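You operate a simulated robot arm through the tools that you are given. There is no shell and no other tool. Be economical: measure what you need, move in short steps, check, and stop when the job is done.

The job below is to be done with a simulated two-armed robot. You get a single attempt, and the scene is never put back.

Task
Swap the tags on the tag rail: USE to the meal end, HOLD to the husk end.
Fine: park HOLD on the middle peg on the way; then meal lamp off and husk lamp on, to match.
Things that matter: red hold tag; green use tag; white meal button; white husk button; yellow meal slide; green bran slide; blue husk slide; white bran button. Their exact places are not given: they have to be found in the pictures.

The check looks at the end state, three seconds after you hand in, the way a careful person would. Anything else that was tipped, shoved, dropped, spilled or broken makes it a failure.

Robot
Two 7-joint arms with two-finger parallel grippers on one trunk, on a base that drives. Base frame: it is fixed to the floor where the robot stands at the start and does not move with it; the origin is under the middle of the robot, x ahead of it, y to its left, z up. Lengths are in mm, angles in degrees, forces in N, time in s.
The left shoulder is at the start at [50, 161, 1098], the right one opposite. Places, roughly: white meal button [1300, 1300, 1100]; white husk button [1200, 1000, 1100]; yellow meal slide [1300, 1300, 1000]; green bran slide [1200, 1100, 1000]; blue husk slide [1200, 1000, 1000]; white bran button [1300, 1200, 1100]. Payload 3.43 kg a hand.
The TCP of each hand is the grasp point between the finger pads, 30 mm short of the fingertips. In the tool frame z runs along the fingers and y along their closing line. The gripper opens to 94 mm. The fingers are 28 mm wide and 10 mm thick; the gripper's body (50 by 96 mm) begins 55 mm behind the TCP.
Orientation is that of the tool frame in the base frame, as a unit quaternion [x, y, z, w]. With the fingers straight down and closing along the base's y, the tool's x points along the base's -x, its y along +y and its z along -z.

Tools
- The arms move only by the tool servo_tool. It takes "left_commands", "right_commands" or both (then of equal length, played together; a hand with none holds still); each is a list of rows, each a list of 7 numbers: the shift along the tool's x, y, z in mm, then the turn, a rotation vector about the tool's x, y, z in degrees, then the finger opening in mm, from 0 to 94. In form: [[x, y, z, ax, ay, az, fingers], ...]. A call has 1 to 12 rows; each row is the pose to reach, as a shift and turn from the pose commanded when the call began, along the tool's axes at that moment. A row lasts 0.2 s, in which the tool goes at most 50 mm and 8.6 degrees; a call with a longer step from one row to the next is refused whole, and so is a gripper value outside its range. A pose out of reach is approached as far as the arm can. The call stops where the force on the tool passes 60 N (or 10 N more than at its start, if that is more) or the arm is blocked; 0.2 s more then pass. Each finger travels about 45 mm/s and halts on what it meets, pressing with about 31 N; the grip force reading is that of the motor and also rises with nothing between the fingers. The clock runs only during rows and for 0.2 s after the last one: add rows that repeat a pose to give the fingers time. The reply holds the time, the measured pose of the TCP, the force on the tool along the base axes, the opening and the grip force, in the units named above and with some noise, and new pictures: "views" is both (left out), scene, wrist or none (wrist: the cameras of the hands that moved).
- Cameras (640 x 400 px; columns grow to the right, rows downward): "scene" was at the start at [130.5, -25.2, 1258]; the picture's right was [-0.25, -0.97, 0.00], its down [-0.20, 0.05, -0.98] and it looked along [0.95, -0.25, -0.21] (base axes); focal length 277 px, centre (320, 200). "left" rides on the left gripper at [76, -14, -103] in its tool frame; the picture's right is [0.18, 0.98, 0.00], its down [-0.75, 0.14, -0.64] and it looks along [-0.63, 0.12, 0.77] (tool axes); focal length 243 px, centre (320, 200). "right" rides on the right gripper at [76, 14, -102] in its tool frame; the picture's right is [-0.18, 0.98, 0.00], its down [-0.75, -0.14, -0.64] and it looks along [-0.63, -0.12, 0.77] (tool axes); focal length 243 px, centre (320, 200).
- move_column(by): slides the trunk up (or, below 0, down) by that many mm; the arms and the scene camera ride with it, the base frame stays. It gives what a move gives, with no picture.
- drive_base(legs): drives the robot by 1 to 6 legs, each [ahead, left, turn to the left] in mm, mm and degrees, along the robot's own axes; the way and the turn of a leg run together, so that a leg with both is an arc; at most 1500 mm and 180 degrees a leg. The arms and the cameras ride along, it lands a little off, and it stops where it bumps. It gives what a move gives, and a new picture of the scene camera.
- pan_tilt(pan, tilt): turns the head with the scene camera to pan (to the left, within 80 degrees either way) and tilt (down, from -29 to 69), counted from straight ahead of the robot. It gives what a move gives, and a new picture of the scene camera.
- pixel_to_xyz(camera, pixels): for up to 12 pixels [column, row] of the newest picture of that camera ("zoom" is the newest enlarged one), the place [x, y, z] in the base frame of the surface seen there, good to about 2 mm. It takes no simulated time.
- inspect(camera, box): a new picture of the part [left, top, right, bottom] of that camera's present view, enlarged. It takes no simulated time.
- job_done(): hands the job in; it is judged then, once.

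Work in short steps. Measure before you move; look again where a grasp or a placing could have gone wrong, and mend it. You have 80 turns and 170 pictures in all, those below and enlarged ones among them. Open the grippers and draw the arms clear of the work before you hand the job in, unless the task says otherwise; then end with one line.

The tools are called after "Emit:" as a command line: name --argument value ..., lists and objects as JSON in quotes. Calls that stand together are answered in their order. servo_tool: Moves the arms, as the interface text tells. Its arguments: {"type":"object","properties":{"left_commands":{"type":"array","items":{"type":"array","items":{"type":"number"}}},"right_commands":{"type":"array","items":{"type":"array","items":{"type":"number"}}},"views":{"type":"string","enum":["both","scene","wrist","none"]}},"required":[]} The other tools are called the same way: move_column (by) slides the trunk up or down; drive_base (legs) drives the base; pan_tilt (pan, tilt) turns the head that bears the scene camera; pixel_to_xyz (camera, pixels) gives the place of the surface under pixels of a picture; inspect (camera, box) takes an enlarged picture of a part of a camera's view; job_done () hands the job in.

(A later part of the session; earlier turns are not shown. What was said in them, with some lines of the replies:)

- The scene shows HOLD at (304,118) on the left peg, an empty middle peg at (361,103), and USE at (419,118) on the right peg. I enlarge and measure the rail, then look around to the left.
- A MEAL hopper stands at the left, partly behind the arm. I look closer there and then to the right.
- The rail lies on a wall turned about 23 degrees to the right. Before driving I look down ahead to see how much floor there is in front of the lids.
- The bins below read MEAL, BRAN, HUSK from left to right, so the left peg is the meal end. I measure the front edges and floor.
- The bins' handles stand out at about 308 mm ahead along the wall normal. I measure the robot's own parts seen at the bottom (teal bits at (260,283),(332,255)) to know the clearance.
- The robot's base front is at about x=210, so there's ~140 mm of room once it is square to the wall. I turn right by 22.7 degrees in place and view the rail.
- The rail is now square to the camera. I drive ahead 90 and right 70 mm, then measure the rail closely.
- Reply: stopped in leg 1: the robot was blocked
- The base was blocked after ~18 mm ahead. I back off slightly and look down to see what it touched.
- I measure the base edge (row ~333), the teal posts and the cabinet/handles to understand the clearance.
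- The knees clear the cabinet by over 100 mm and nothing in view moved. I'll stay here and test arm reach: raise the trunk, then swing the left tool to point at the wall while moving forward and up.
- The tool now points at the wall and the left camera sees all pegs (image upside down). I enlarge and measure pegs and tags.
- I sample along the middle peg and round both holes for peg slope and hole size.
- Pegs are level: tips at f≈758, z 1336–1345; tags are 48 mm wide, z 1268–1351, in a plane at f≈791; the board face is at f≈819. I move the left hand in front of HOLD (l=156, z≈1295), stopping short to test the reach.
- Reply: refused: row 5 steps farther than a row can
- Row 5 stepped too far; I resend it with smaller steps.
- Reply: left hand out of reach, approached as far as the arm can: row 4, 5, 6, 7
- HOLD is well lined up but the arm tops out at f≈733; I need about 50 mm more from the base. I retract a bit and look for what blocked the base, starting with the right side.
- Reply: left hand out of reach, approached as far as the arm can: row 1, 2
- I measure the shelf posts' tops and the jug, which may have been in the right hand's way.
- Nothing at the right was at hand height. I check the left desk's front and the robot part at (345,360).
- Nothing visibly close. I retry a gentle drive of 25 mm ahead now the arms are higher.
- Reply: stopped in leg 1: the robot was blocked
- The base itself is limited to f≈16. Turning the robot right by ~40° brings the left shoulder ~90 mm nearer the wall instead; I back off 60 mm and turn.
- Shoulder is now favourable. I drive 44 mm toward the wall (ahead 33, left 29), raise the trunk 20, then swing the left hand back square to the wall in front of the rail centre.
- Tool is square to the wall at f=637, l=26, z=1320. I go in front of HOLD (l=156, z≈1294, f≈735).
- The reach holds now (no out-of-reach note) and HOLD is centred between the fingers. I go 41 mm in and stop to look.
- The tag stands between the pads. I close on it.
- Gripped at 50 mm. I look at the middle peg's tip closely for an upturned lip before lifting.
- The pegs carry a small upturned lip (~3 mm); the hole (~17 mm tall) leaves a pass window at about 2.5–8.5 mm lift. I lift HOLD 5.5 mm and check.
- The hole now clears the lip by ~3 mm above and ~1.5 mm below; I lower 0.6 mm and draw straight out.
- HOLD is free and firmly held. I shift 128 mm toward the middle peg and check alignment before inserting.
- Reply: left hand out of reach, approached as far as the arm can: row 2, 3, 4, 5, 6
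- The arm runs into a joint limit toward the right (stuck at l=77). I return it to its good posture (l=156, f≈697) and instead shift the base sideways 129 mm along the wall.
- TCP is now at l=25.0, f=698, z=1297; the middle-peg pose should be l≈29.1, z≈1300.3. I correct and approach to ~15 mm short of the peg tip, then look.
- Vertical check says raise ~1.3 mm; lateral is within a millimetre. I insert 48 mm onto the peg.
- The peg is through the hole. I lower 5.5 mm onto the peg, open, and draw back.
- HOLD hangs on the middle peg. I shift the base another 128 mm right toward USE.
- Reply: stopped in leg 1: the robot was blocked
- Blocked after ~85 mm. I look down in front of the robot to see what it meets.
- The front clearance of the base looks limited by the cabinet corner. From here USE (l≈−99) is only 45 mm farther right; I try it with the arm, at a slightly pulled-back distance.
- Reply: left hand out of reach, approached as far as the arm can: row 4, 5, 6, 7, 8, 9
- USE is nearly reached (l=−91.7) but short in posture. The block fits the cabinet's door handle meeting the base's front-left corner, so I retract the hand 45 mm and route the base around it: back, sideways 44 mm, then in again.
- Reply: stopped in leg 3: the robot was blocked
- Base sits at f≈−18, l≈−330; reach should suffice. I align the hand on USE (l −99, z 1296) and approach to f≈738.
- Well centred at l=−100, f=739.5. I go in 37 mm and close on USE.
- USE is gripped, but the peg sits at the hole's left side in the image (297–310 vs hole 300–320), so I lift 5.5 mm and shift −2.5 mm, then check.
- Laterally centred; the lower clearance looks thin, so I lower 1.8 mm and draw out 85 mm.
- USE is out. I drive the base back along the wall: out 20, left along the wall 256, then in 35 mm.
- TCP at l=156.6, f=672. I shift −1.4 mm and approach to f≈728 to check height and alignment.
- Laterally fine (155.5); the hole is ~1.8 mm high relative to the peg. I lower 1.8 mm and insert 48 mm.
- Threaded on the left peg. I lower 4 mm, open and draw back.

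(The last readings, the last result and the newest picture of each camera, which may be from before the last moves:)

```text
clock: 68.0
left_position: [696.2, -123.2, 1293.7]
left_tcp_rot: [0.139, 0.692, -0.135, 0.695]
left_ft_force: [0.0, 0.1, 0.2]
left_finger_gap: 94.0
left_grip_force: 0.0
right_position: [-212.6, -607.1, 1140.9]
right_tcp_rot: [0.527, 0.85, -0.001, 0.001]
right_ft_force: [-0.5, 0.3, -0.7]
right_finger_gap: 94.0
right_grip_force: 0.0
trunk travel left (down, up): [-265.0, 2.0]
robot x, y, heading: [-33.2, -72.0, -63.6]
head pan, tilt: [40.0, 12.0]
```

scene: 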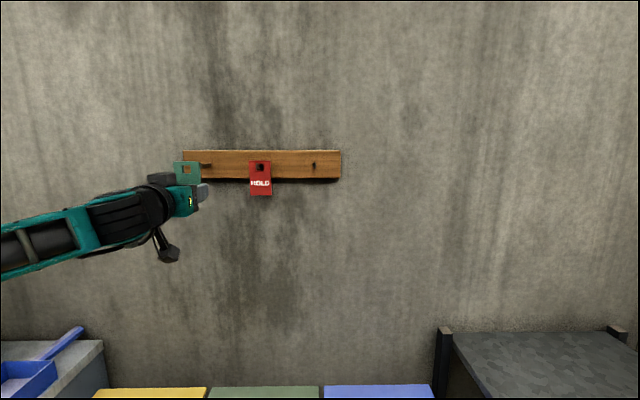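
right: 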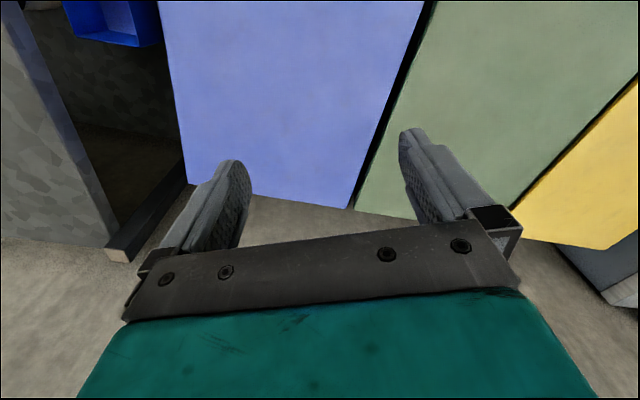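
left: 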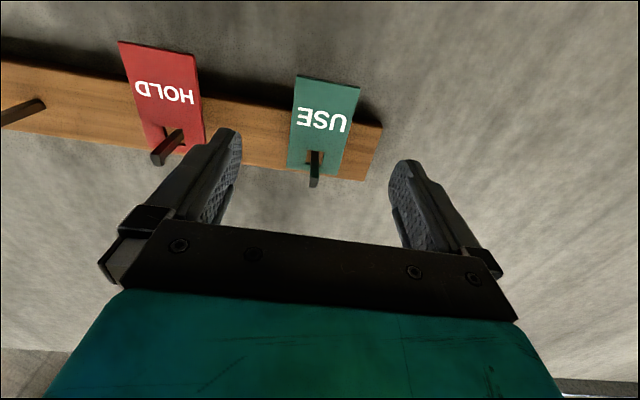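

USE hangs on the left peg. I shift the base 127 mm right to fetch HOLD from the middle.

Emit:
drive_base --legs '[[84, -96, 0]]'

```text
clock: 69.3
left_position: [648.6, -241.5, 1293.2]
left_tcp_rot: [0.139, 0.693, -0.135, 0.695]
left_ft_force: [-0.1, -0.4, 0.4]
left_finger_gap: 93.9
left_grip_force: 0.1
right_position: [-261.4, -726.0, 1139.9]
right_tcp_rot: [0.526, 0.85, 0.001, 0.002]
right_ft_force: [0.2, -0.4, -0.5]
right_finger_gap: 94.1
right_grip_force: 0.0
trunk travel left (down, up): [-265.0, 2.0]
robot x, y, heading: [-76.9, -185.9, -63.6]
head pan, tilt: [40.0, 12.0]
```

scene: 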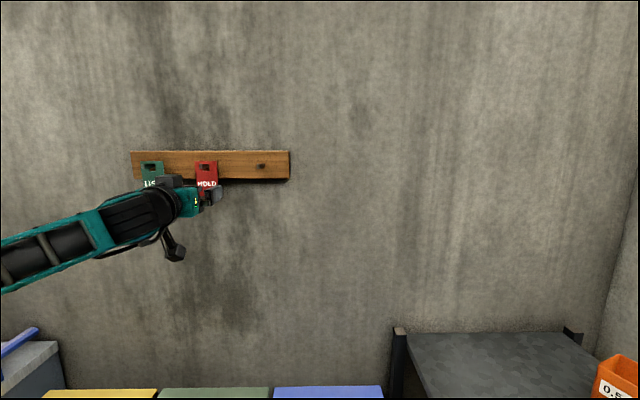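

TCP at l=26.8, f=692. I go in (with +1.5 mm) and close on HOLD.

Emit:
servo_tool --left_commands '[[0, 1.5, 25, 0, 0, 0, 94], [0, 1.5, 50, 0, 0, 0, 94], [0, 1.5, 70, 0, 0, 0, 94], [0, 1.5, 85, 0, 0, 0, 94], [0, 1.5, 85, 0, 0, 0, 94], [0, 1.5, 85, 0, 0, 0, 75], [0, 1.5, 85, 0, 0, 0, 55], [0, 1.5, 85, 0, 0, 0, 40], [0, 1.5, 85, 0, 0, 0, 40], [0, 1.5, 85, 0, 0, 0, 40]]' --views "wrist"

Emit:
inspect --camera "left" --box '[260, 170, 380, 245]'

```text
clock: 71.5
left_position: [729.8, -271.6, 1296.3]
left_tcp_rot: [0.139, 0.693, -0.135, 0.694]
left_ft_force: [0.6, -0.3, -0.5]
left_finger_gap: 50.4
left_grip_force: 30.3
right_position: [-261.0, -725.3, 1140.9]
right_tcp_rot: [0.525, 0.851, -0.001, 0.001]
right_ft_force: [0.1, -0.2, 0.3]
right_finger_gap: 93.9
right_grip_force: 0.0
trunk travel left (down, up): [-265.0, 2.0]
robot x, y, heading: [-79.3, -188.0, -64.1]
head pan, tilt: [40.0, 12.0]
```

left: 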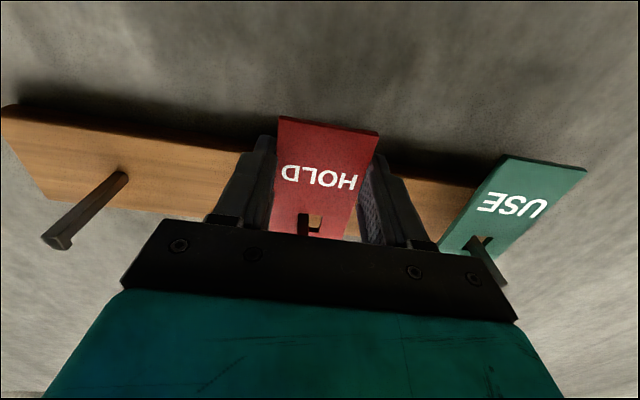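

```text
5.33 times, centred on (320, 208) of left
```

zoom: 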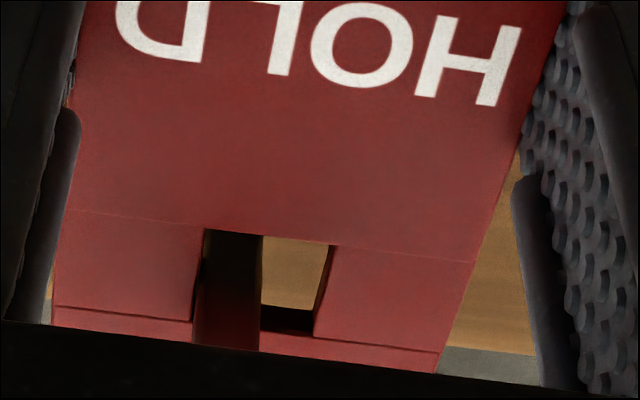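

Gripped; the peg is at the hole's −l edge, so I shift −3.5 mm and lift 5 mm, then check.

Emit:
servo_tool --left_commands '[[0, -3.2, 0, 0, 0, 0, 40], [-3, -3.2, 0, 0, 0, 0, 40], [-4.8, -3.2, 0, 0, 0, 0, 40], [-4.8, -3.2, 0, 0, 0, 0, 40]]' --views "wrist"

Emit:
inspect --camera "left" --box '[260, 170, 380, 245]'

Emit:
inspect --camera "scene" --box '[160, 145, 240, 195]'

```text
clock: 72.5
left_position: [728.0, -275.0, 1299.1]
left_tcp_rot: [0.139, 0.693, -0.134, 0.695]
left_ft_force: [-0.6, -1.4, -0.8]
left_finger_gap: 50.3
left_grip_force: 30.9
right_position: [-261.1, -726.2, 1139.3]
right_tcp_rot: [0.526, 0.85, 0.0, 0.001]
right_ft_force: [-0.1, 0.2, 0.6]
right_finger_gap: 93.8
right_grip_force: 0.0
trunk travel left (down, up): [-265.0, 2.0]
robot x, y, heading: [-80.2, -189.7, -63.9]
head pan, tilt: [40.0, 12.0]
```

left: 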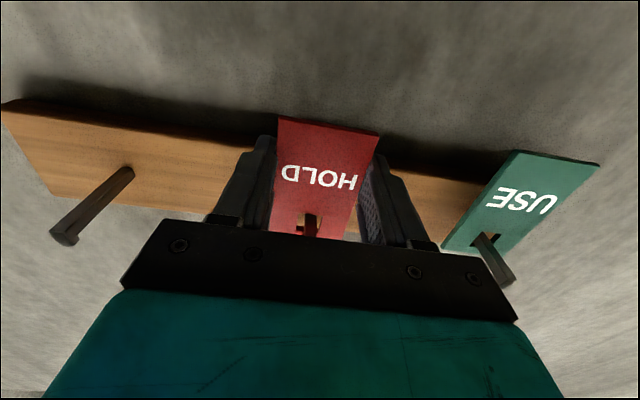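

```text
5.33 times, centred on (320, 208) of left
```

zoom: 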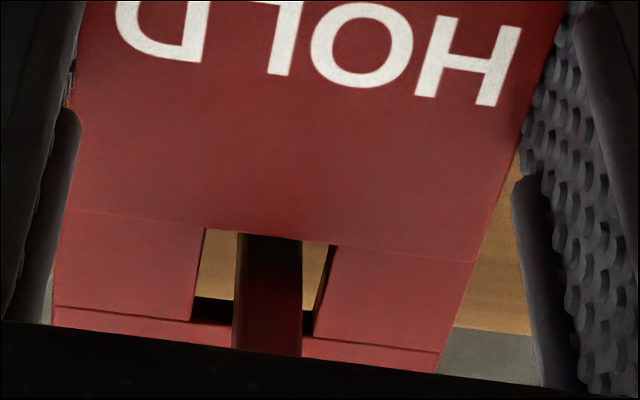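

```text
8.00 times, centred on (200, 170) of scene
```

zoom: 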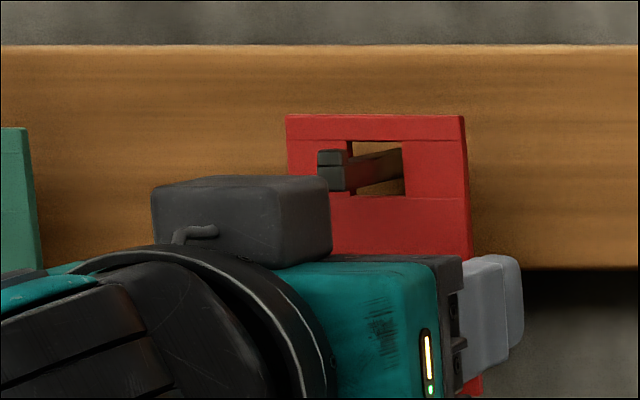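

Lateral is centred; the lip is level with the hole's top, so I raise 2.2 mm and then draw out 110 mm.

Emit:
servo_tool --left_commands '[[-2.2, 0, 0, 0, 0, 0, 40], [-2.2, 0, 0, 0, 0, 0, 40], [-2.2, 0, -8, 0, 0, 0, 40], [-2.2, 0, -18, 0, 0, 0, 40], [-2.2, 0, -28, 0, 0, 0, 40], [-2.2, 0, -38, 0, 0, 0, 40], [-2.2, 0, -50, 0, 0, 0, 40], [-2.2, 0, -70, 0, 0, 0, 40], [-2.2, 0, -95, 0, 0, 0, 40], [-2.2, 0, -110, 0, 0, 0, 40]]' --views "wrist"

```text
clock: 74.7
left_position: [625.6, -233.0, 1302.9]
left_tcp_rot: [0.139, 0.693, -0.134, 0.695]
left_ft_force: [0.1, 0.2, -0.8]
left_finger_gap: 50.3
left_grip_force: 31.3
right_position: [-259.7, -725.4, 1141.7]
right_tcp_rot: [0.527, 0.85, 0.0, 0.0]
right_ft_force: [0.3, -0.2, -0.3]
right_finger_gap: 94.0
right_grip_force: 0.0
trunk travel left (down, up): [-265.0, 2.0]
robot x, y, heading: [-77.4, -186.3, -63.5]
head pan, tilt: [40.0, 12.0]
```

left: 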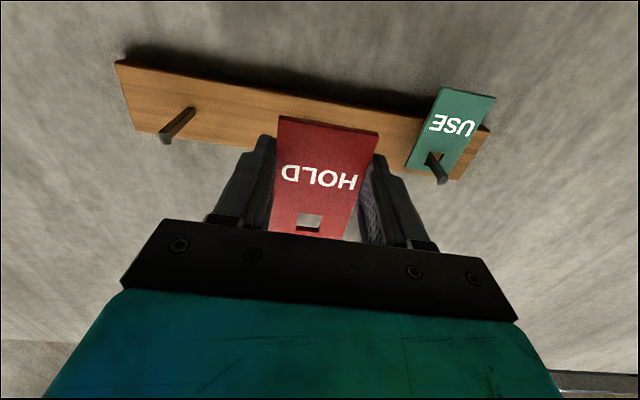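

HOLD is out. I drive: back 33, right along the wall 127, in 14 mm.

Emit:
drive_base --legs '[[-25, -21.6, 0], [83.6, -96.3, 0], [10, 9, 0]]'

```text
clock: 77.0
left_position: [559.9, -339.8, 1304.1]
left_tcp_rot: [0.138, 0.693, -0.134, 0.695]
left_ft_force: [-0.4, -0.2, 0.1]
left_finger_gap: 50.4
left_grip_force: 30.5
right_position: [-327.2, -833.8, 1140.3]
right_tcp_rot: [0.526, 0.85, 0.0, 0.001]
right_ft_force: [0.0, 0.8, -0.2]
right_finger_gap: 93.8
right_grip_force: 0.0
trunk travel left (down, up): [-265.0, 2.0]
robot x, y, heading: [-139.4, -297.6, -63.7]
head pan, tilt: [40.0, 12.0]
stopped in leg 3: the robot was blocked; the commanded pose is now the measured one
```

scene: 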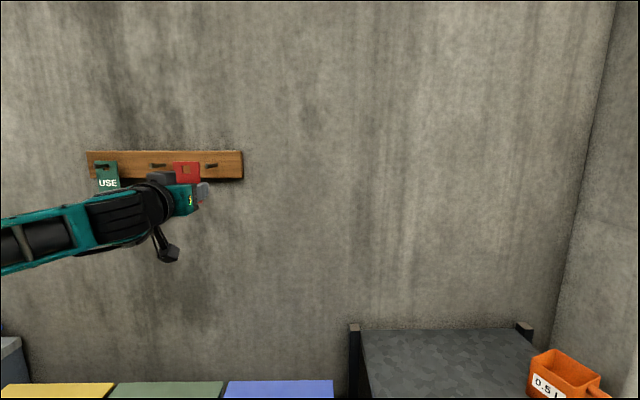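

TCP at l=−98, f=648. I shift −4 mm and approach to f≈728, then check against the right peg.

Emit:
servo_tool --left_commands '[[0, -4, 25, 0, 0, 0, 40], [0, -4, 50, 0, 0, 0, 40], [0, -4, 70, 0, 0, 0, 40], [0, -4, 80, 0, 0, 0, 40], [0, -4, 80, 0, 0, 0, 40]]' --views "wrist"

Emit:
inspect --camera "scene" --box '[170, 145, 250, 195]'

```text
clock: 78.2
left_position: [634.5, -375.7, 1302.8]
left_tcp_rot: [0.138, 0.693, -0.134, 0.695]
left_ft_force: [0.0, 0.8, 0.6]
left_finger_gap: 50.5
left_grip_force: 30.7
right_position: [-325.2, -834.5, 1141.7]
right_tcp_rot: [0.526, 0.851, -0.001, 0.002]
right_ft_force: [-0.6, 0.6, -0.1]
right_finger_gap: 94.0
right_grip_force: 0.0
trunk travel left (down, up): [-265.0, 2.0]
robot x, y, heading: [-146.9, -298.5, -63.5]
head pan, tilt: [40.0, 12.0]
```

left: 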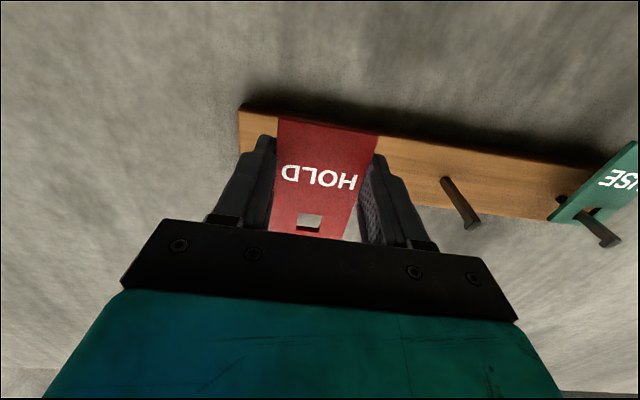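

```text
8.00 times, centred on (210, 170) of scene
```

zoom: 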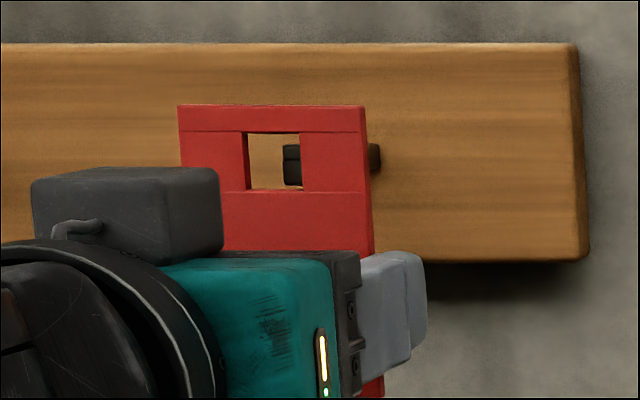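

The hole is ~2.2 mm high; lateral fine. I lower 2.2 mm first and insert 46 mm.

Emit:
servo_tool --left_commands '[[2.2, 0.3, 0, 0, 0, 0, 40], [2.2, 0.3, 8, 0, 0, 0, 40], [2.2, 0.3, 16, 0, 0, 0, 40], [2.2, 0.3, 24, 0, 0, 0, 40], [2.2, 0.3, 32, 0, 0, 0, 40], [2.2, 0.3, 40, 0, 0, 0, 40], [2.2, 0.3, 46, 0, 0, 0, 40], [2.2, 0.3, 46, 0, 0, 0, 40]]' --views "wrist"

Emit:
inspect --camera "left" --box '[260, 170, 380, 245]'

Emit:
inspect --camera "scene" --box '[170, 145, 250, 195]'

```text
clock: 80.0
left_position: [675.9, -391.7, 1298.8]
left_tcp_rot: [0.139, 0.693, -0.135, 0.694]
left_ft_force: [-0.3, -1.1, 0.1]
left_finger_gap: 50.8
left_grip_force: 31.0
right_position: [-326.4, -834.6, 1140.2]
right_tcp_rot: [0.527, 0.85, -0.001, 0.001]
right_ft_force: [0.0, -0.9, -0.1]
right_finger_gap: 93.9
right_grip_force: 0.1
trunk travel left (down, up): [-265.0, 2.0]
robot x, y, heading: [-144.5, -296.4, -63.4]
head pan, tilt: [40.0, 12.0]
```

left: 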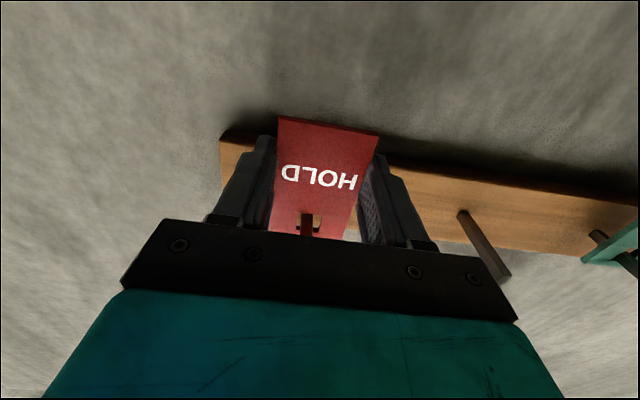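

```text
5.33 times, centred on (320, 208) of left
```

zoom: 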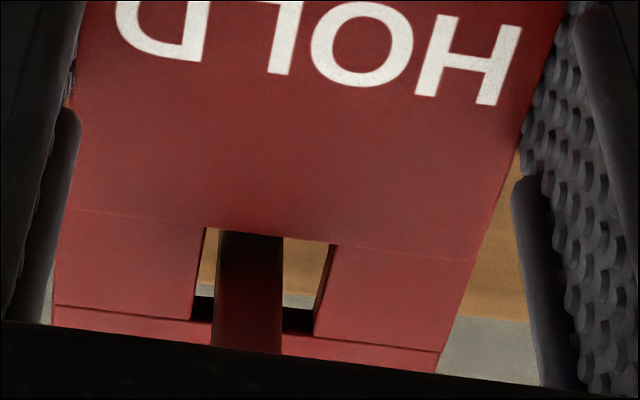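

```text
8.00 times, centred on (210, 170) of scene
```

zoom: 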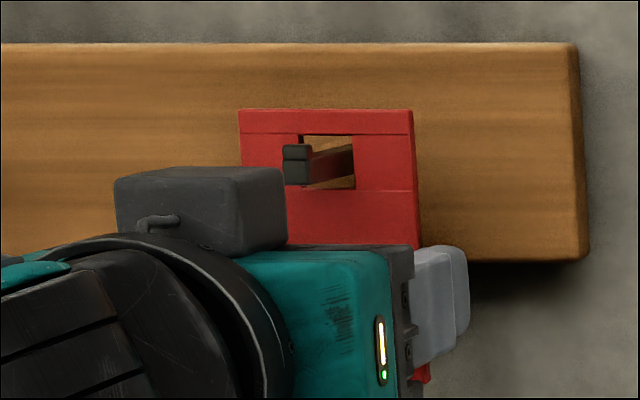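

Threaded on the right peg. I lower 4.5 mm, open, draw well back.

Emit:
servo_tool --left_commands '[[2.5, -0.5, 0, 0, 0, 0, 40], [4.5, -0.5, 0, 0, 0, 0, 40], [4.5, -0.5, 0, 0, 0, 0, 60], [4.5, -0.5, 0, 0, 0, 0, 80], [4.5, -0.5, 0, 0, 0, 0, 94], [4.5, -0.5, 0, 0, 0, 0, 94], [4.5, -0.5, -30, 0, 0, 0, 94], [4.5, -0.5, -60, 0, 0, 0, 94], [4.5, -0.5, -100, 0, 0, 0, 94], [4.5, -0.5, -140, 0, 0, 0, 94]]' --views "wrist"

Emit:
pan_tilt --pan 55 --tilt 12

```text
clock: 82.2
left_position: [544.3, -338.5, 1293.9]
left_tcp_rot: [0.138, 0.693, -0.133, 0.695]
left_ft_force: [-1.1, 0.3, 0.9]
left_finger_gap: 94.1
left_grip_force: 0.1
right_position: [-326.6, -832.7, 1139.9]
right_tcp_rot: [0.526, 0.851, 0.0, 0.002]
right_ft_force: [-0.5, -0.4, 0.0]
right_finger_gap: 94.1
right_grip_force: 0.1
trunk travel left (down, up): [-265.0, 2.0]
robot x, y, heading: [-146.2, -296.8, -63.4]
head pan, tilt: [40.0, 12.0]
```

left: 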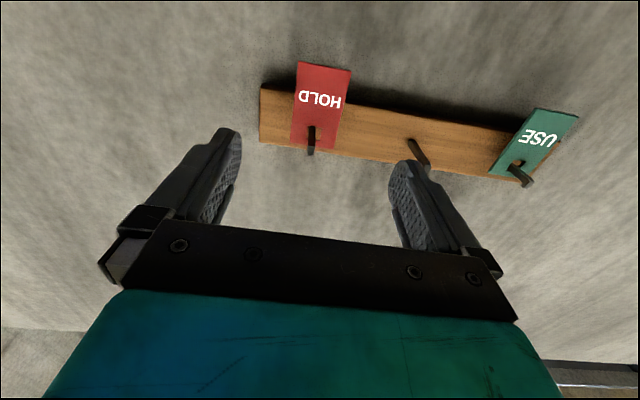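

```text
clock: 82.9
left_position: [545.7, -338.9, 1292.9]
left_tcp_rot: [0.139, 0.693, -0.134, 0.695]
left_ft_force: [0.3, -0.1, -0.4]
left_finger_gap: 93.9
left_grip_force: 0.0
right_position: [-326.1, -834.2, 1139.9]
right_tcp_rot: [0.527, 0.85, 0.0, 0.002]
right_ft_force: [-0.1, 0.6, -0.2]
right_finger_gap: 94.1
right_grip_force: 0.1
trunk travel left (down, up): [-265.0, 2.0]
robot x, y, heading: [-143.7, -296.9, -64.1]
head pan, tilt: [55.0, 12.0]
```

scene: 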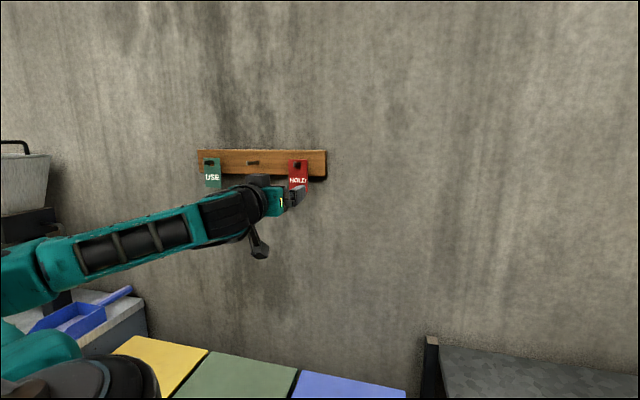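

USE is on the meal end, HOLD on the husk end, middle empty. Now for the button panel: I back off 250 mm from the wall and drive 700 mm left along it, then look.

Emit:
drive_base --legs '[[-189, -164, 0], [-459, 528, 0]]'

```text
clock: 88.1
left_position: [577.3, 404.1, 1293.0]
left_tcp_rot: [0.136, 0.693, -0.131, 0.695]
left_ft_force: [-0.4, 1.4, -0.2]
left_finger_gap: 94.1
left_grip_force: 0.0
right_position: [-292.0, -96.4, 1140.8]
right_tcp_rot: [0.523, 0.852, -0.001, 0.002]
right_ft_force: [0.6, -0.2, -0.8]
right_finger_gap: 93.9
right_grip_force: 0.2
trunk travel left (down, up): [-265.0, 2.0]
robot x, y, heading: [-116.3, 442.2, -62.9]
head pan, tilt: [55.0, 12.0]
```

scene: 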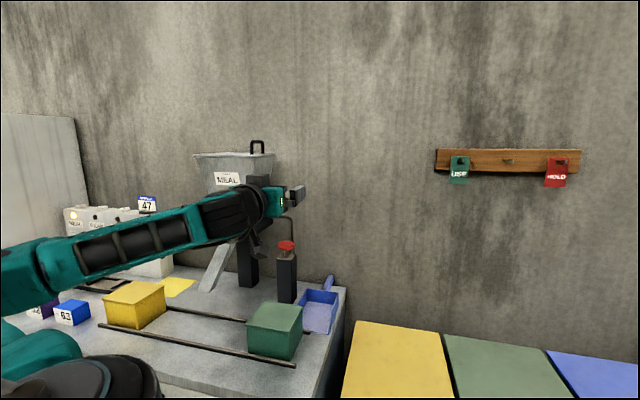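

I inspect the panel from here and then drive another 600 mm left.

Emit:
inspect --camera "scene" --box '[50, 180, 210, 280]'

Emit:
drive_base --legs '[[-393, 453, 0]]'

Emit:
pan_tilt --pan 60 --tilt 30

```text
4.00 times, centred on (130, 230) of scene
```

zoom: 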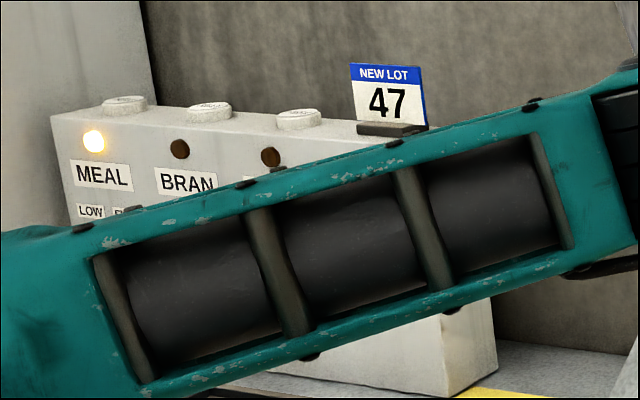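

```text
clock: 91.5
left_position: [796.5, 971.3, 1294.1]
left_tcp_rot: [0.134, 0.694, -0.129, 0.696]
left_ft_force: [0.6, -0.4, -0.2]
left_finger_gap: 94.1
left_grip_force: 0.1
right_position: [-68.1, 463.0, 1141.3]
right_tcp_rot: [0.52, 0.854, -0.001, 0.002]
right_ft_force: [0.9, -0.3, 0.5]
right_finger_gap: 94.1
right_grip_force: 0.1
trunk travel left (down, up): [-265.0, 2.0]
robot x, y, heading: [100.3, 1006.2, -62.4]
head pan, tilt: [55.0, 12.0]
```

scene: 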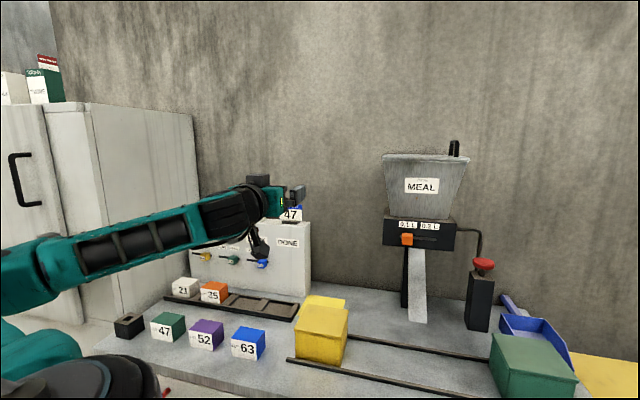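

```text
clock: 92.4
left_position: [796.7, 970.3, 1293.6]
left_tcp_rot: [0.134, 0.694, -0.129, 0.696]
left_ft_force: [-0.3, 0.1, 0.7]
left_finger_gap: 94.0
left_grip_force: 0.1
right_position: [-68.6, 463.0, 1140.2]
right_tcp_rot: [0.52, 0.854, -0.001, 0.001]
right_ft_force: [0.8, -0.6, 0.6]
right_finger_gap: 93.8
right_grip_force: 0.0
trunk travel left (down, up): [-265.0, 2.0]
robot x, y, heading: [102.3, 1003.2, -62.7]
head pan, tilt: [60.0, 30.0]
```

scene: 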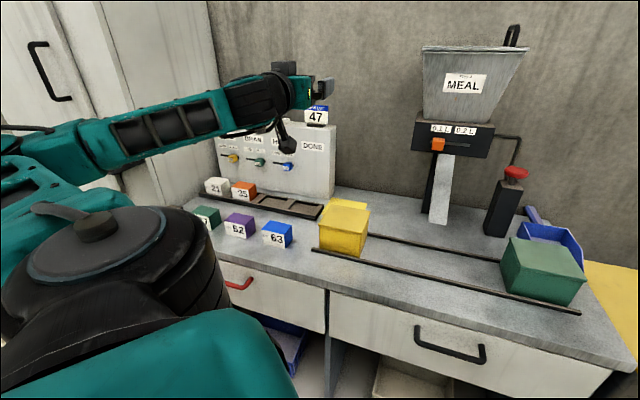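

The panel stands at the desk's back with round buttons on top, but the arm hides them. I raise and pitch the left tool 60° downward so its camera looks at the panel.

Emit:
servo_tool --left_commands '[[-8, 0, -10, 0, 7.5, 0, 60], [-16, 0, -20, 0, 15, 0, 40], [-24, 0, -30, 0, 22.5, 0, 20], [-32, 0, -40, 0, 30, 0, 0], [-40, 0, -50, 0, 37.5, 0, 0], [-48, 0, -60, 0, 45, 0, 0], [-56, 0, -70, 0, 52.5, 0, 0], [-64, 0, -80, 0, 60, 0, 0], [-64, 0, -80, 0, 60, 0, 0]]'

```text
clock: 94.4
left_position: [721.9, 1000.5, 1355.9]
left_tcp_rot: [0.181, 0.949, -0.046, 0.254]
left_ft_force: [0.2, 0.0, 0.2]
left_finger_gap: 0.0
left_grip_force: 30.9
right_position: [-68.2, 463.9, 1140.1]
right_tcp_rot: [0.52, 0.854, -0.001, 0.002]
right_ft_force: [-0.1, 0.0, 0.4]
right_finger_gap: 94.0
right_grip_force: 0.2
trunk travel left (down, up): [-265.0, 2.0]
robot x, y, heading: [105.4, 999.7, -62.5]
head pan, tilt: [60.0, 30.0]
```

scene: 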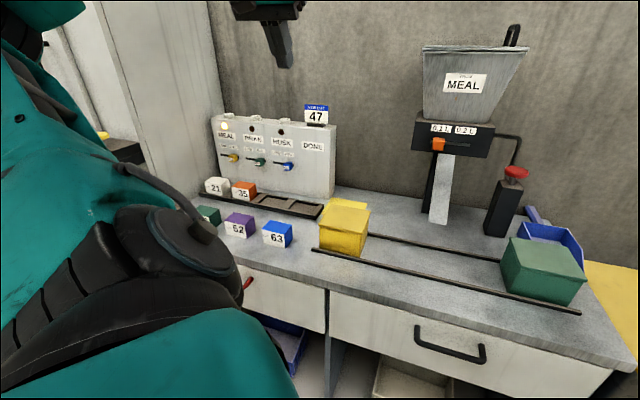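
left: 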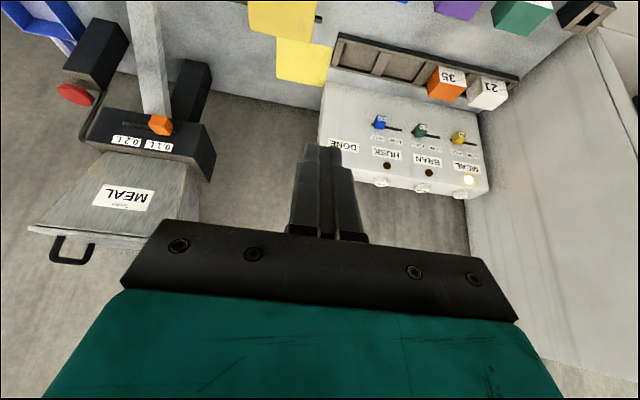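

Now the panel is clear in the scene view. I enlarge it and measure buttons and lamps.

Emit:
inspect --camera "scene" --box '[200, 95, 350, 205]'

Emit:
pixel_to_xyz --camera "left" --pixels '[[459, 193], [422, 188], [381, 182], [470, 181], [388, 165], [345, 175], [380, 185], [458, 196], [325, 165], [485, 170]]'

Emit:
pixel_to_xyz --camera "scene" --pixels '[[227, 117], [254, 119], [282, 121], [282, 131], [225, 126], [317, 125], [280, 121], [330, 127], [213, 119], [283, 118]]'

```text
3.64 times, centred on (275, 150) of scene
```

zoom: 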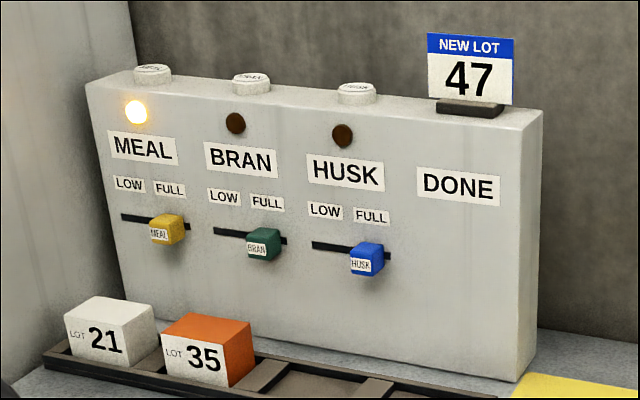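

```text
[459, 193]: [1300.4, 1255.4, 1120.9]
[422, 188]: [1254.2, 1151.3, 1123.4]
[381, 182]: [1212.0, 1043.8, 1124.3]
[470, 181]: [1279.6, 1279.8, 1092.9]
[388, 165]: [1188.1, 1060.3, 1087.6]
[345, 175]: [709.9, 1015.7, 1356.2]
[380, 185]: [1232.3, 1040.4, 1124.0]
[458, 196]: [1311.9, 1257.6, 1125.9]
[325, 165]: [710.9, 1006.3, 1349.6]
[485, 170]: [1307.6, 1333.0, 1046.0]
```

```text
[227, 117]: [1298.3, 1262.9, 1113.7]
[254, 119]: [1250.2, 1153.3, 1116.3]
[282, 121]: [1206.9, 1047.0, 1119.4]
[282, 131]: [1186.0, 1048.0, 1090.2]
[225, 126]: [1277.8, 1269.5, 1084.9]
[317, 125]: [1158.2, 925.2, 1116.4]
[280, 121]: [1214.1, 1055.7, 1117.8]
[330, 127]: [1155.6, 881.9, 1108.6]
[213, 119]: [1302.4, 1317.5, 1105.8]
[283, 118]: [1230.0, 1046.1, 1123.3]
```

Meal lamp is lit, bran and husk dark. HUSK button top ≈(1221,1043,1124), MEAL ≈(1303,1258,1124). I drive the base toward the desk and left so HUSK lies in the arm's good posture.

Emit:
drive_base --legs '[[25, 330, 0]]'

```text
clock: 96.6
left_position: [1029.2, 1133.1, 1355.9]
left_tcp_rot: [0.179, 0.949, -0.045, 0.256]
left_ft_force: [0.0, 0.0, -0.1]
left_finger_gap: 0.0
left_grip_force: 30.8
right_position: [240.0, 593.3, 1141.8]
right_tcp_rot: [0.518, 0.855, -0.001, 0.002]
right_ft_force: [0.2, -0.7, -0.1]
right_finger_gap: 94.2
right_grip_force: 0.1
trunk travel left (down, up): [-265.0, 2.0]
robot x, y, heading: [411.3, 1136.2, -62.7]
head pan, tilt: [60.0, 30.0]
```

scene: 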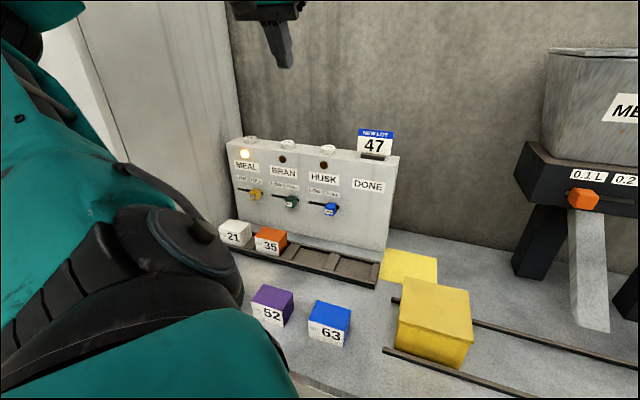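

I measure the buttons again from this nearer view.

Emit:
inspect --camera "scene" --box '[220, 120, 410, 250]'

Emit:
pixel_to_xyz --camera "zoom" --pixels '[[103, 62], [103, 68], [229, 82], [364, 93], [364, 101], [350, 95], [378, 95], [364, 88], [103, 58], [355, 148], [420, 110], [320, 105]]'

```text
3.08 times, centred on (315, 185) of scene
```

zoom: 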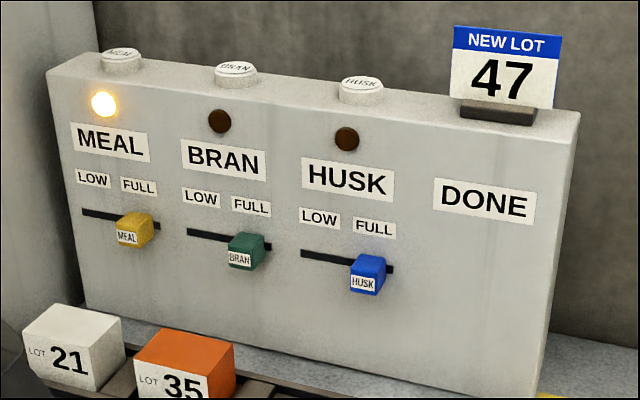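

```text
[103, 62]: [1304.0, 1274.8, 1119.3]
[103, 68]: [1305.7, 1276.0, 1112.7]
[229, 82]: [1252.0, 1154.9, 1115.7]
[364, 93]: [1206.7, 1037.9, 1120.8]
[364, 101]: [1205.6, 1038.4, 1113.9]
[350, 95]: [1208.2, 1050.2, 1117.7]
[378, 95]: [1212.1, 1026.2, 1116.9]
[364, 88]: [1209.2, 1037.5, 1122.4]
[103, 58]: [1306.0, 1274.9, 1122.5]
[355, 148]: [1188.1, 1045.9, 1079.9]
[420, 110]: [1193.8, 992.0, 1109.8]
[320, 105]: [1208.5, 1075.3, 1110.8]
```

I move the closed fingertips to hover ~30 mm above HUSK, flattening the tool to 30° below horizontal.

Emit:
servo_tool --left_commands '[[-11, -3, 35, 0, -4.3, 0, 0], [-22.7, -6, 71, 0, -8.6, 0, 0], [-34, -9, 106, 0, -12.9, 0, 0], [-45.4, -12, 142, 0, -17.2, 0, 0], [-56.7, -15, 177, 0, -21.5, 0, 0], [-68, -18, 213, 0, -25.8, 0, 0], [-79.4, -20.6, 248.3, 0, -30, 0, 0], [-79.4, -20.6, 248.3, 0, -30, 0, 0]]'

```text
clock: 98.4
left_position: [1205.7, 1045.0, 1181.5]
left_tcp_rot: [0.161, 0.85, -0.089, 0.493]
left_ft_force: [-1.2, 0.5, -0.4]
left_finger_gap: 0.0
left_grip_force: 31.2
right_position: [240.5, 593.0, 1140.2]
right_tcp_rot: [0.519, 0.855, 0.0, 0.002]
right_ft_force: [0.5, -0.2, -0.5]
right_finger_gap: 94.1
right_grip_force: 0.1
trunk travel left (down, up): [-265.0, 2.0]
robot x, y, heading: [409.9, 1136.8, -62.3]
head pan, tilt: [60.0, 30.0]
```

scene: 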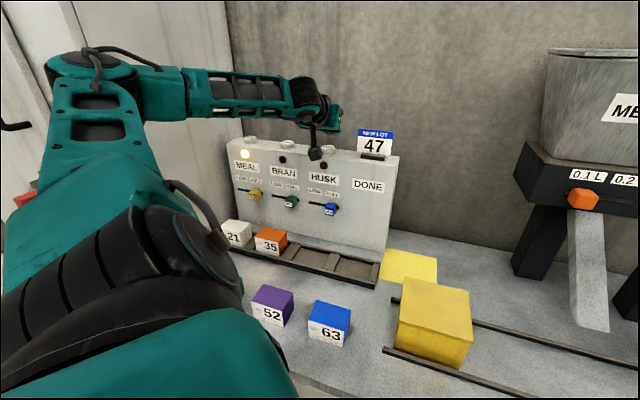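
left: 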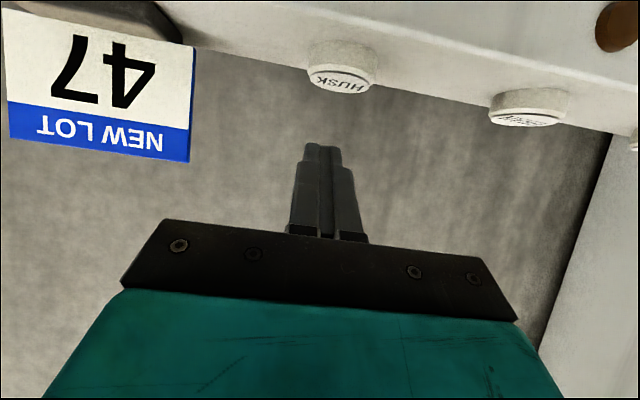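

I measure the HUSK button in the left view to refine before pressing.

Emit:
pixel_to_xyz --camera "left" --pixels '[[342, 80], [342, 88], [342, 73], [315, 75], [370, 82], [325, 150], [532, 118], [342, 50]]'

```text
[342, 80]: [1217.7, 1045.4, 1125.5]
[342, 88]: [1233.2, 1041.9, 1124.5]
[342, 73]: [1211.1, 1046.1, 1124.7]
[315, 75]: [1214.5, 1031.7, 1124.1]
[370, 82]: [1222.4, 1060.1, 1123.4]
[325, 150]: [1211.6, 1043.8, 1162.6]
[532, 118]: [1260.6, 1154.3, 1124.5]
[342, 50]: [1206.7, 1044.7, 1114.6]
```

The fingertip needs +5 mm along tool y and −5 mm back. I then press straight down, to about 6 mm past the cap, and come up again.

Emit:
servo_tool --left_commands '[[11, 5.3, 1, 0, 0, 0, 0], [21.4, 5.3, 6.9, 0, 0, 0, 0], [25.7, 5.3, 9.4, 0, 0, 0, 0], [28.3, 5.3, 10.9, 0, 0, 0, 0], [30.9, 5.3, 12.4, 0, 0, 0, 0], [33.5, 5.3, 13.9, 0, 0, 0, 0], [33.5, 5.3, 13.9, 0, 0, 0, 0], [21.4, 5.3, 6.9, 0, 0, 0, 0], [2.35, 5.3, -4, 0, 0, 0, 0]]'

Emit:
inspect --camera "scene" --box '[220, 120, 410, 250]'

```text
clock: 100.4
left_position: [1198.9, 1051.7, 1180.4]
left_tcp_rot: [0.162, 0.851, -0.089, 0.492]
left_ft_force: [0.2, -0.2, -0.6]
left_finger_gap: 0.1
left_grip_force: 31.4
right_position: [240.0, 593.0, 1140.4]
right_tcp_rot: [0.519, 0.855, 0.0, 0.001]
right_ft_force: [0.0, 0.0, -0.1]
right_finger_gap: 94.0
right_grip_force: 0.1
trunk travel left (down, up): [-265.0, 2.0]
robot x, y, heading: [409.2, 1133.7, -62.1]
head pan, tilt: [60.0, 30.0]
```

scene: 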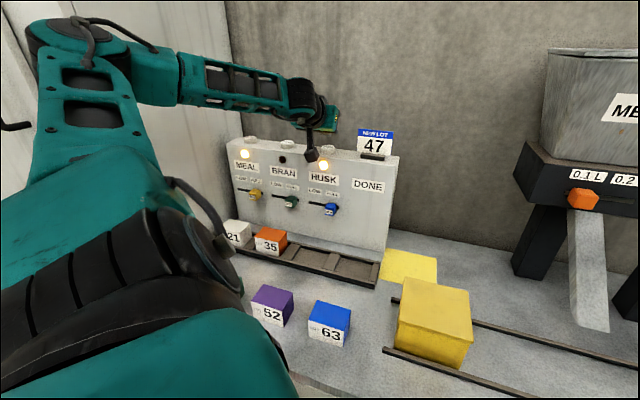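
left: 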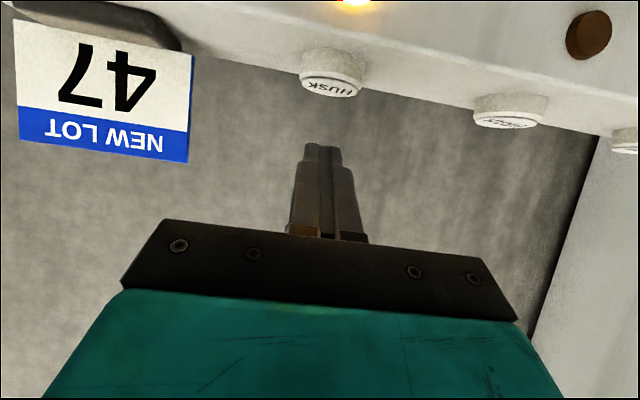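

```text
3.08 times, centred on (315, 185) of scene
```

zoom: 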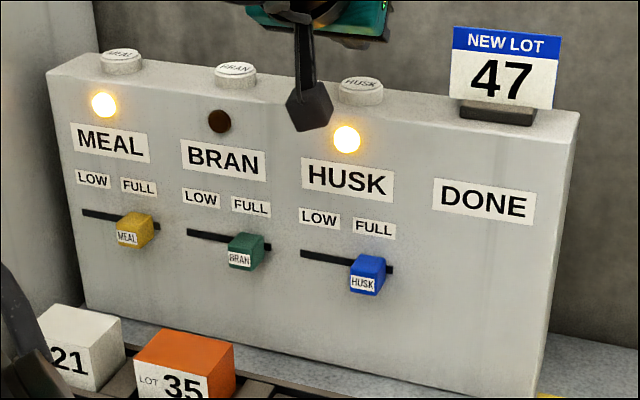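

Husk lamp is lit. Before going to MEAL I measure the white cabinet and the elbow for clearance.

Emit:
pixel_to_xyz --camera "scene" --pixels '[[85, 30], [45, 60], [150, 70], [235, 60], [180, 25], [80, 10], [20, 60], [25, 15], [10, 125], [225, 115], [110, 100], [240, 95]]'

```text
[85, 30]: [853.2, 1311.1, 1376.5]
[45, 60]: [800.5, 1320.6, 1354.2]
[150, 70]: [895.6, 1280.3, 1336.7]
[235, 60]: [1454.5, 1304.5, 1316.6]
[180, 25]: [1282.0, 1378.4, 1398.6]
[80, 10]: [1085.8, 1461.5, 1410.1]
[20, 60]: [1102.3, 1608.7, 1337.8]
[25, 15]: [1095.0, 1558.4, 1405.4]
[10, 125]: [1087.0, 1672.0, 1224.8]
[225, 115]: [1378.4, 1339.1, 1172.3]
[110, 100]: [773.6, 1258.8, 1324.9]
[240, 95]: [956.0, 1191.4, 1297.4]
```

Cabinet side is at l≈1766 and its front at f≈400–440; the elbow is at f≈280, l≈1540. I lift and retract the hand, then shift the base 170 mm left.

Emit:
servo_tool --left_commands '[[-20, 0, -10, 0, 0, 0, 0], [-25, 0, -50, 0, 0, 0, 0], [-12, 0, -95, 0, 0, 0, 0]]' --views "none"

Emit:
drive_base --legs '[[-109, 131, 0]]'

```text
clock: 101.2
left_position: [1125.4, 1076.3, 1237.2]
left_tcp_rot: [0.16, 0.85, -0.089, 0.494]
left_ft_force: [-0.5, 0.6, 0.2]
left_finger_gap: 0.0
left_grip_force: 31.4
right_position: [239.4, 594.0, 1141.0]
right_tcp_rot: [0.519, 0.855, 0.0, 0.002]
right_ft_force: [-0.6, 0.3, 0.2]
right_finger_gap: 94.0
right_grip_force: 0.1
trunk travel left (down, up): [-265.0, 2.0]
robot x, y, heading: [413.5, 1135.2, -62.6]
head pan, tilt: [60.0, 30.0]
```

```text
clock: 102.6
left_position: [1192.2, 1234.8, 1237.0]
left_tcp_rot: [0.162, 0.851, -0.09, 0.491]
left_ft_force: [-0.2, -0.1, 0.1]
left_finger_gap: 0.0
left_grip_force: 31.2
right_position: [305.3, 751.4, 1140.9]
right_tcp_rot: [0.519, 0.855, 0.0, 0.002]
right_ft_force: [0.4, 0.4, 0.5]
right_finger_gap: 93.8
right_grip_force: 0.0
trunk travel left (down, up): [-265.0, 2.0]
robot x, y, heading: [475.0, 1294.6, -62.4]
head pan, tilt: [60.0, 30.0]
```

scene: 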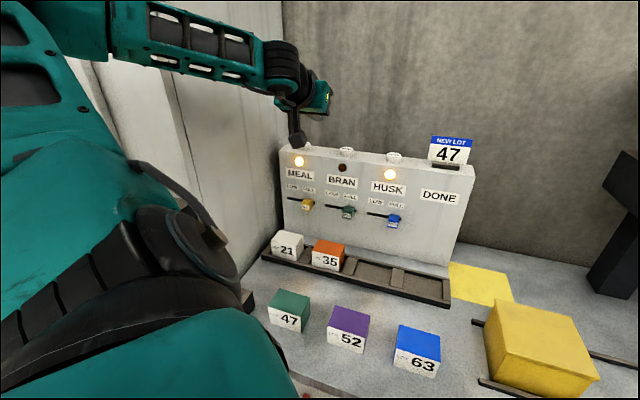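

I bring the fingertips above MEAL, yawing 12° left to keep the hand away from the cabinet side.

Emit:
servo_tool --left_commands '[[2, 16, 24, -2.6, 0, -1.5, 0], [4.5, 31.5, 48.5, -5.2, 0, -3, 0], [6.7, 47, 72.7, -7.8, 0, -4.5, 0], [8.9, 62.9, 96.9, -10.4, 0, -6, 0], [8.9, 62.9, 96.9, -10.4, 0, -6, 0]]'

```text
clock: 103.8
left_position: [1288.4, 1263.4, 1179.8]
left_tcp_rot: [0.071, 0.862, -0.037, 0.5]
left_ft_force: [0.0, -0.5, 0.0]
left_finger_gap: 0.0
left_grip_force: 30.3
right_position: [304.8, 749.4, 1140.8]
right_tcp_rot: [0.519, 0.855, 0.0, 0.001]
right_ft_force: [0.2, -0.1, 0.1]
right_finger_gap: 94.1
right_grip_force: 0.0
trunk travel left (down, up): [-265.0, 2.0]
robot x, y, heading: [477.7, 1291.7, -62.0]
head pan, tilt: [60.0, 30.0]
```

scene: 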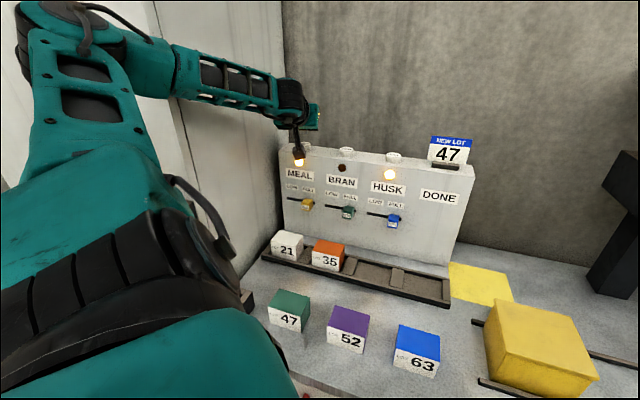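
left: 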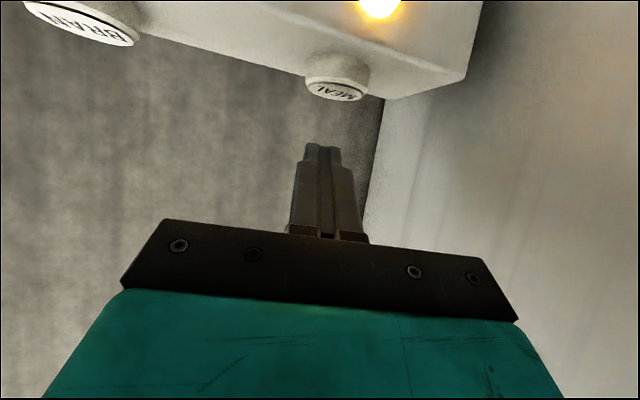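

I measure the MEAL cap in this view.

Emit:
pixel_to_xyz --camera "left" --pixels '[[337, 88], [337, 80], [337, 96], [310, 85], [362, 95], [336, 60]]'

```text
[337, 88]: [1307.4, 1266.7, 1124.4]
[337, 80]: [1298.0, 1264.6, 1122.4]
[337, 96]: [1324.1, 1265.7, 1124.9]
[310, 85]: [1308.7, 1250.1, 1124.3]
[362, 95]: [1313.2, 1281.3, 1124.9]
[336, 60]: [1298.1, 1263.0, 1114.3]
```

Shift +6 mm along y, then press down and lift as before.

Emit:
servo_tool --left_commands '[[9, 6, 5, 0, 0, 0, 0], [17.3, 6, 10, 0, 0, 0, 0], [21.7, 6, 12.5, 0, 0, 0, 0], [25, 6, 14.5, 0, 0, 0, 0], [27.7, 6, 16, 0, 0, 0, 0], [30.3, 6, 17.5, 0, 0, 0, 0], [30.3, 6, 17.5, 0, 0, 0, 0], [17.3, 6, 10, 0, 0, 0, 0], [0, 6, 0, 0, 0, 0, 0], [-30, 0, -30, 0, 0, 0, 0], [-50, 0, -70, 0, 0, 0, 0], [-60, 0, -110, 0, 0, 0, 0]]' --views "scene"

Emit:
inspect --camera "scene" --box '[270, 125, 480, 255]'

```text
clock: 106.4
left_position: [1224.2, 1271.0, 1288.1]
left_tcp_rot: [0.071, 0.862, -0.037, 0.501]
left_ft_force: [-0.5, -0.2, 0.3]
left_finger_gap: 0.1
left_grip_force: 30.8
right_position: [304.3, 750.3, 1139.4]
right_tcp_rot: [0.519, 0.855, -0.001, 0.002]
right_ft_force: [-0.2, 0.3, 0.1]
right_finger_gap: 94.0
right_grip_force: 0.1
trunk travel left (down, up): [-265.0, 2.0]
robot x, y, heading: [477.5, 1292.9, -62.6]
head pan, tilt: [60.0, 30.0]
```

scene: 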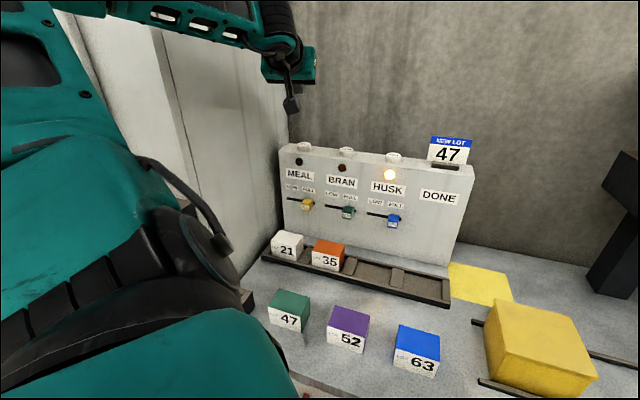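

```text
3.05 times, centred on (375, 190) of scene
```

zoom: 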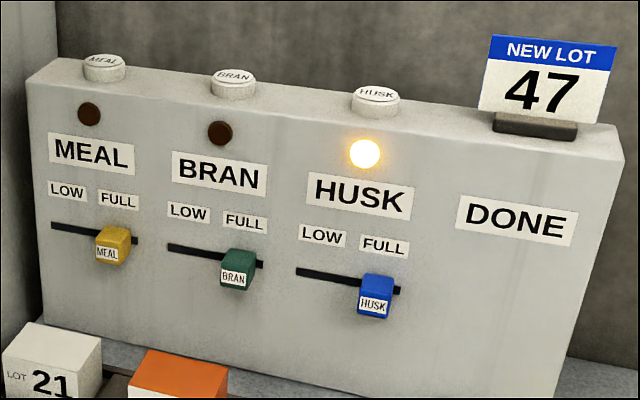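

Meal is off and husk is on. I open the gripper, back away from the desk, and take a last look at the rail.

Emit:
drive_base --legs '[[-190, -158, 0]]'

Emit:
servo_tool --left_commands '[[0, 0, 0, 0, 0, 0, 40], [0, 0, 0, 0, 0, 0, 80], [0, 0, 0, 0, 0, 0, 94], [0, 0, 0, 0, 0, 0, 94], [0, 0, 0, 0, 0, 0, 94], [0, 0, 0, 0, 0, 0, 94]]' --views "none"

Emit:
pan_tilt --pan -8 --tilt 8

```text
clock: 108.2
left_position: [998.7, 1371.4, 1288.1]
left_tcp_rot: [0.07, 0.862, -0.037, 0.5]
left_ft_force: [0.0, 0.3, 0.8]
left_finger_gap: 0.0
left_grip_force: 30.7
right_position: [80.0, 849.6, 1142.0]
right_tcp_rot: [0.52, 0.854, 0.0, 0.002]
right_ft_force: [0.2, -0.9, -0.2]
right_finger_gap: 94.0
right_grip_force: 0.0
trunk travel left (down, up): [-265.0, 2.0]
robot x, y, heading: [252.5, 1393.2, -62.3]
head pan, tilt: [60.0, 30.0]
```

scene: 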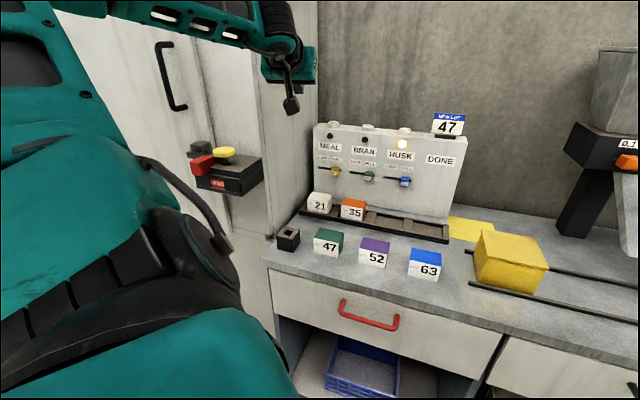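

```text
clock: 109.6
left_position: [999.1, 1370.2, 1287.4]
left_tcp_rot: [0.07, 0.863, -0.037, 0.5]
left_ft_force: [0.0, -0.2, -0.1]
left_finger_gap: 94.2
left_grip_force: 0.1
right_position: [79.0, 848.2, 1139.7]
right_tcp_rot: [0.518, 0.855, -0.001, 0.002]
right_ft_force: [-0.5, -0.7, 0.4]
right_finger_gap: 93.8
right_grip_force: 0.1
trunk travel left (down, up): [-265.0, 2.0]
robot x, y, heading: [253.4, 1389.4, -62.4]
head pan, tilt: [60.0, 30.0]
```

```text
clock: 111.0
left_position: [1000.2, 1372.2, 1287.2]
left_tcp_rot: [0.07, 0.863, -0.036, 0.499]
left_ft_force: [-0.1, 0.5, -0.2]
left_finger_gap: 94.1
left_grip_force: 0.0
right_position: [79.9, 848.0, 1141.3]
right_tcp_rot: [0.519, 0.855, -0.001, 0.001]
right_ft_force: [-0.1, 0.1, 0.6]
right_finger_gap: 94.2
right_grip_force: 0.1
trunk travel left (down, up): [-265.0, 2.0]
robot x, y, heading: [246.1, 1391.6, -62.3]
head pan, tilt: [-8.0, 8.0]
```

scene: 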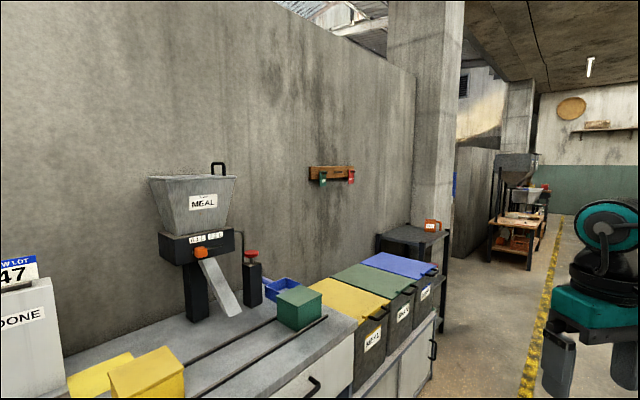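

Everything stands as it should: USE at the meal end, HOLD at the husk end, meal lamp off, husk lamp on, and the arms are clear with grippers open. I hand in.

Emit:
job_done

```text
The job is handed in.
```

The tags are swapped: USE now hangs at the meal end and HOLD at the husk end, with HOLD parked on the middle peg on the way. The meal lamp is off, the husk lamp is on, and the job is handed in. The base bumped and stopped a few times while driving near the bins; the later pictures show nothing moved.
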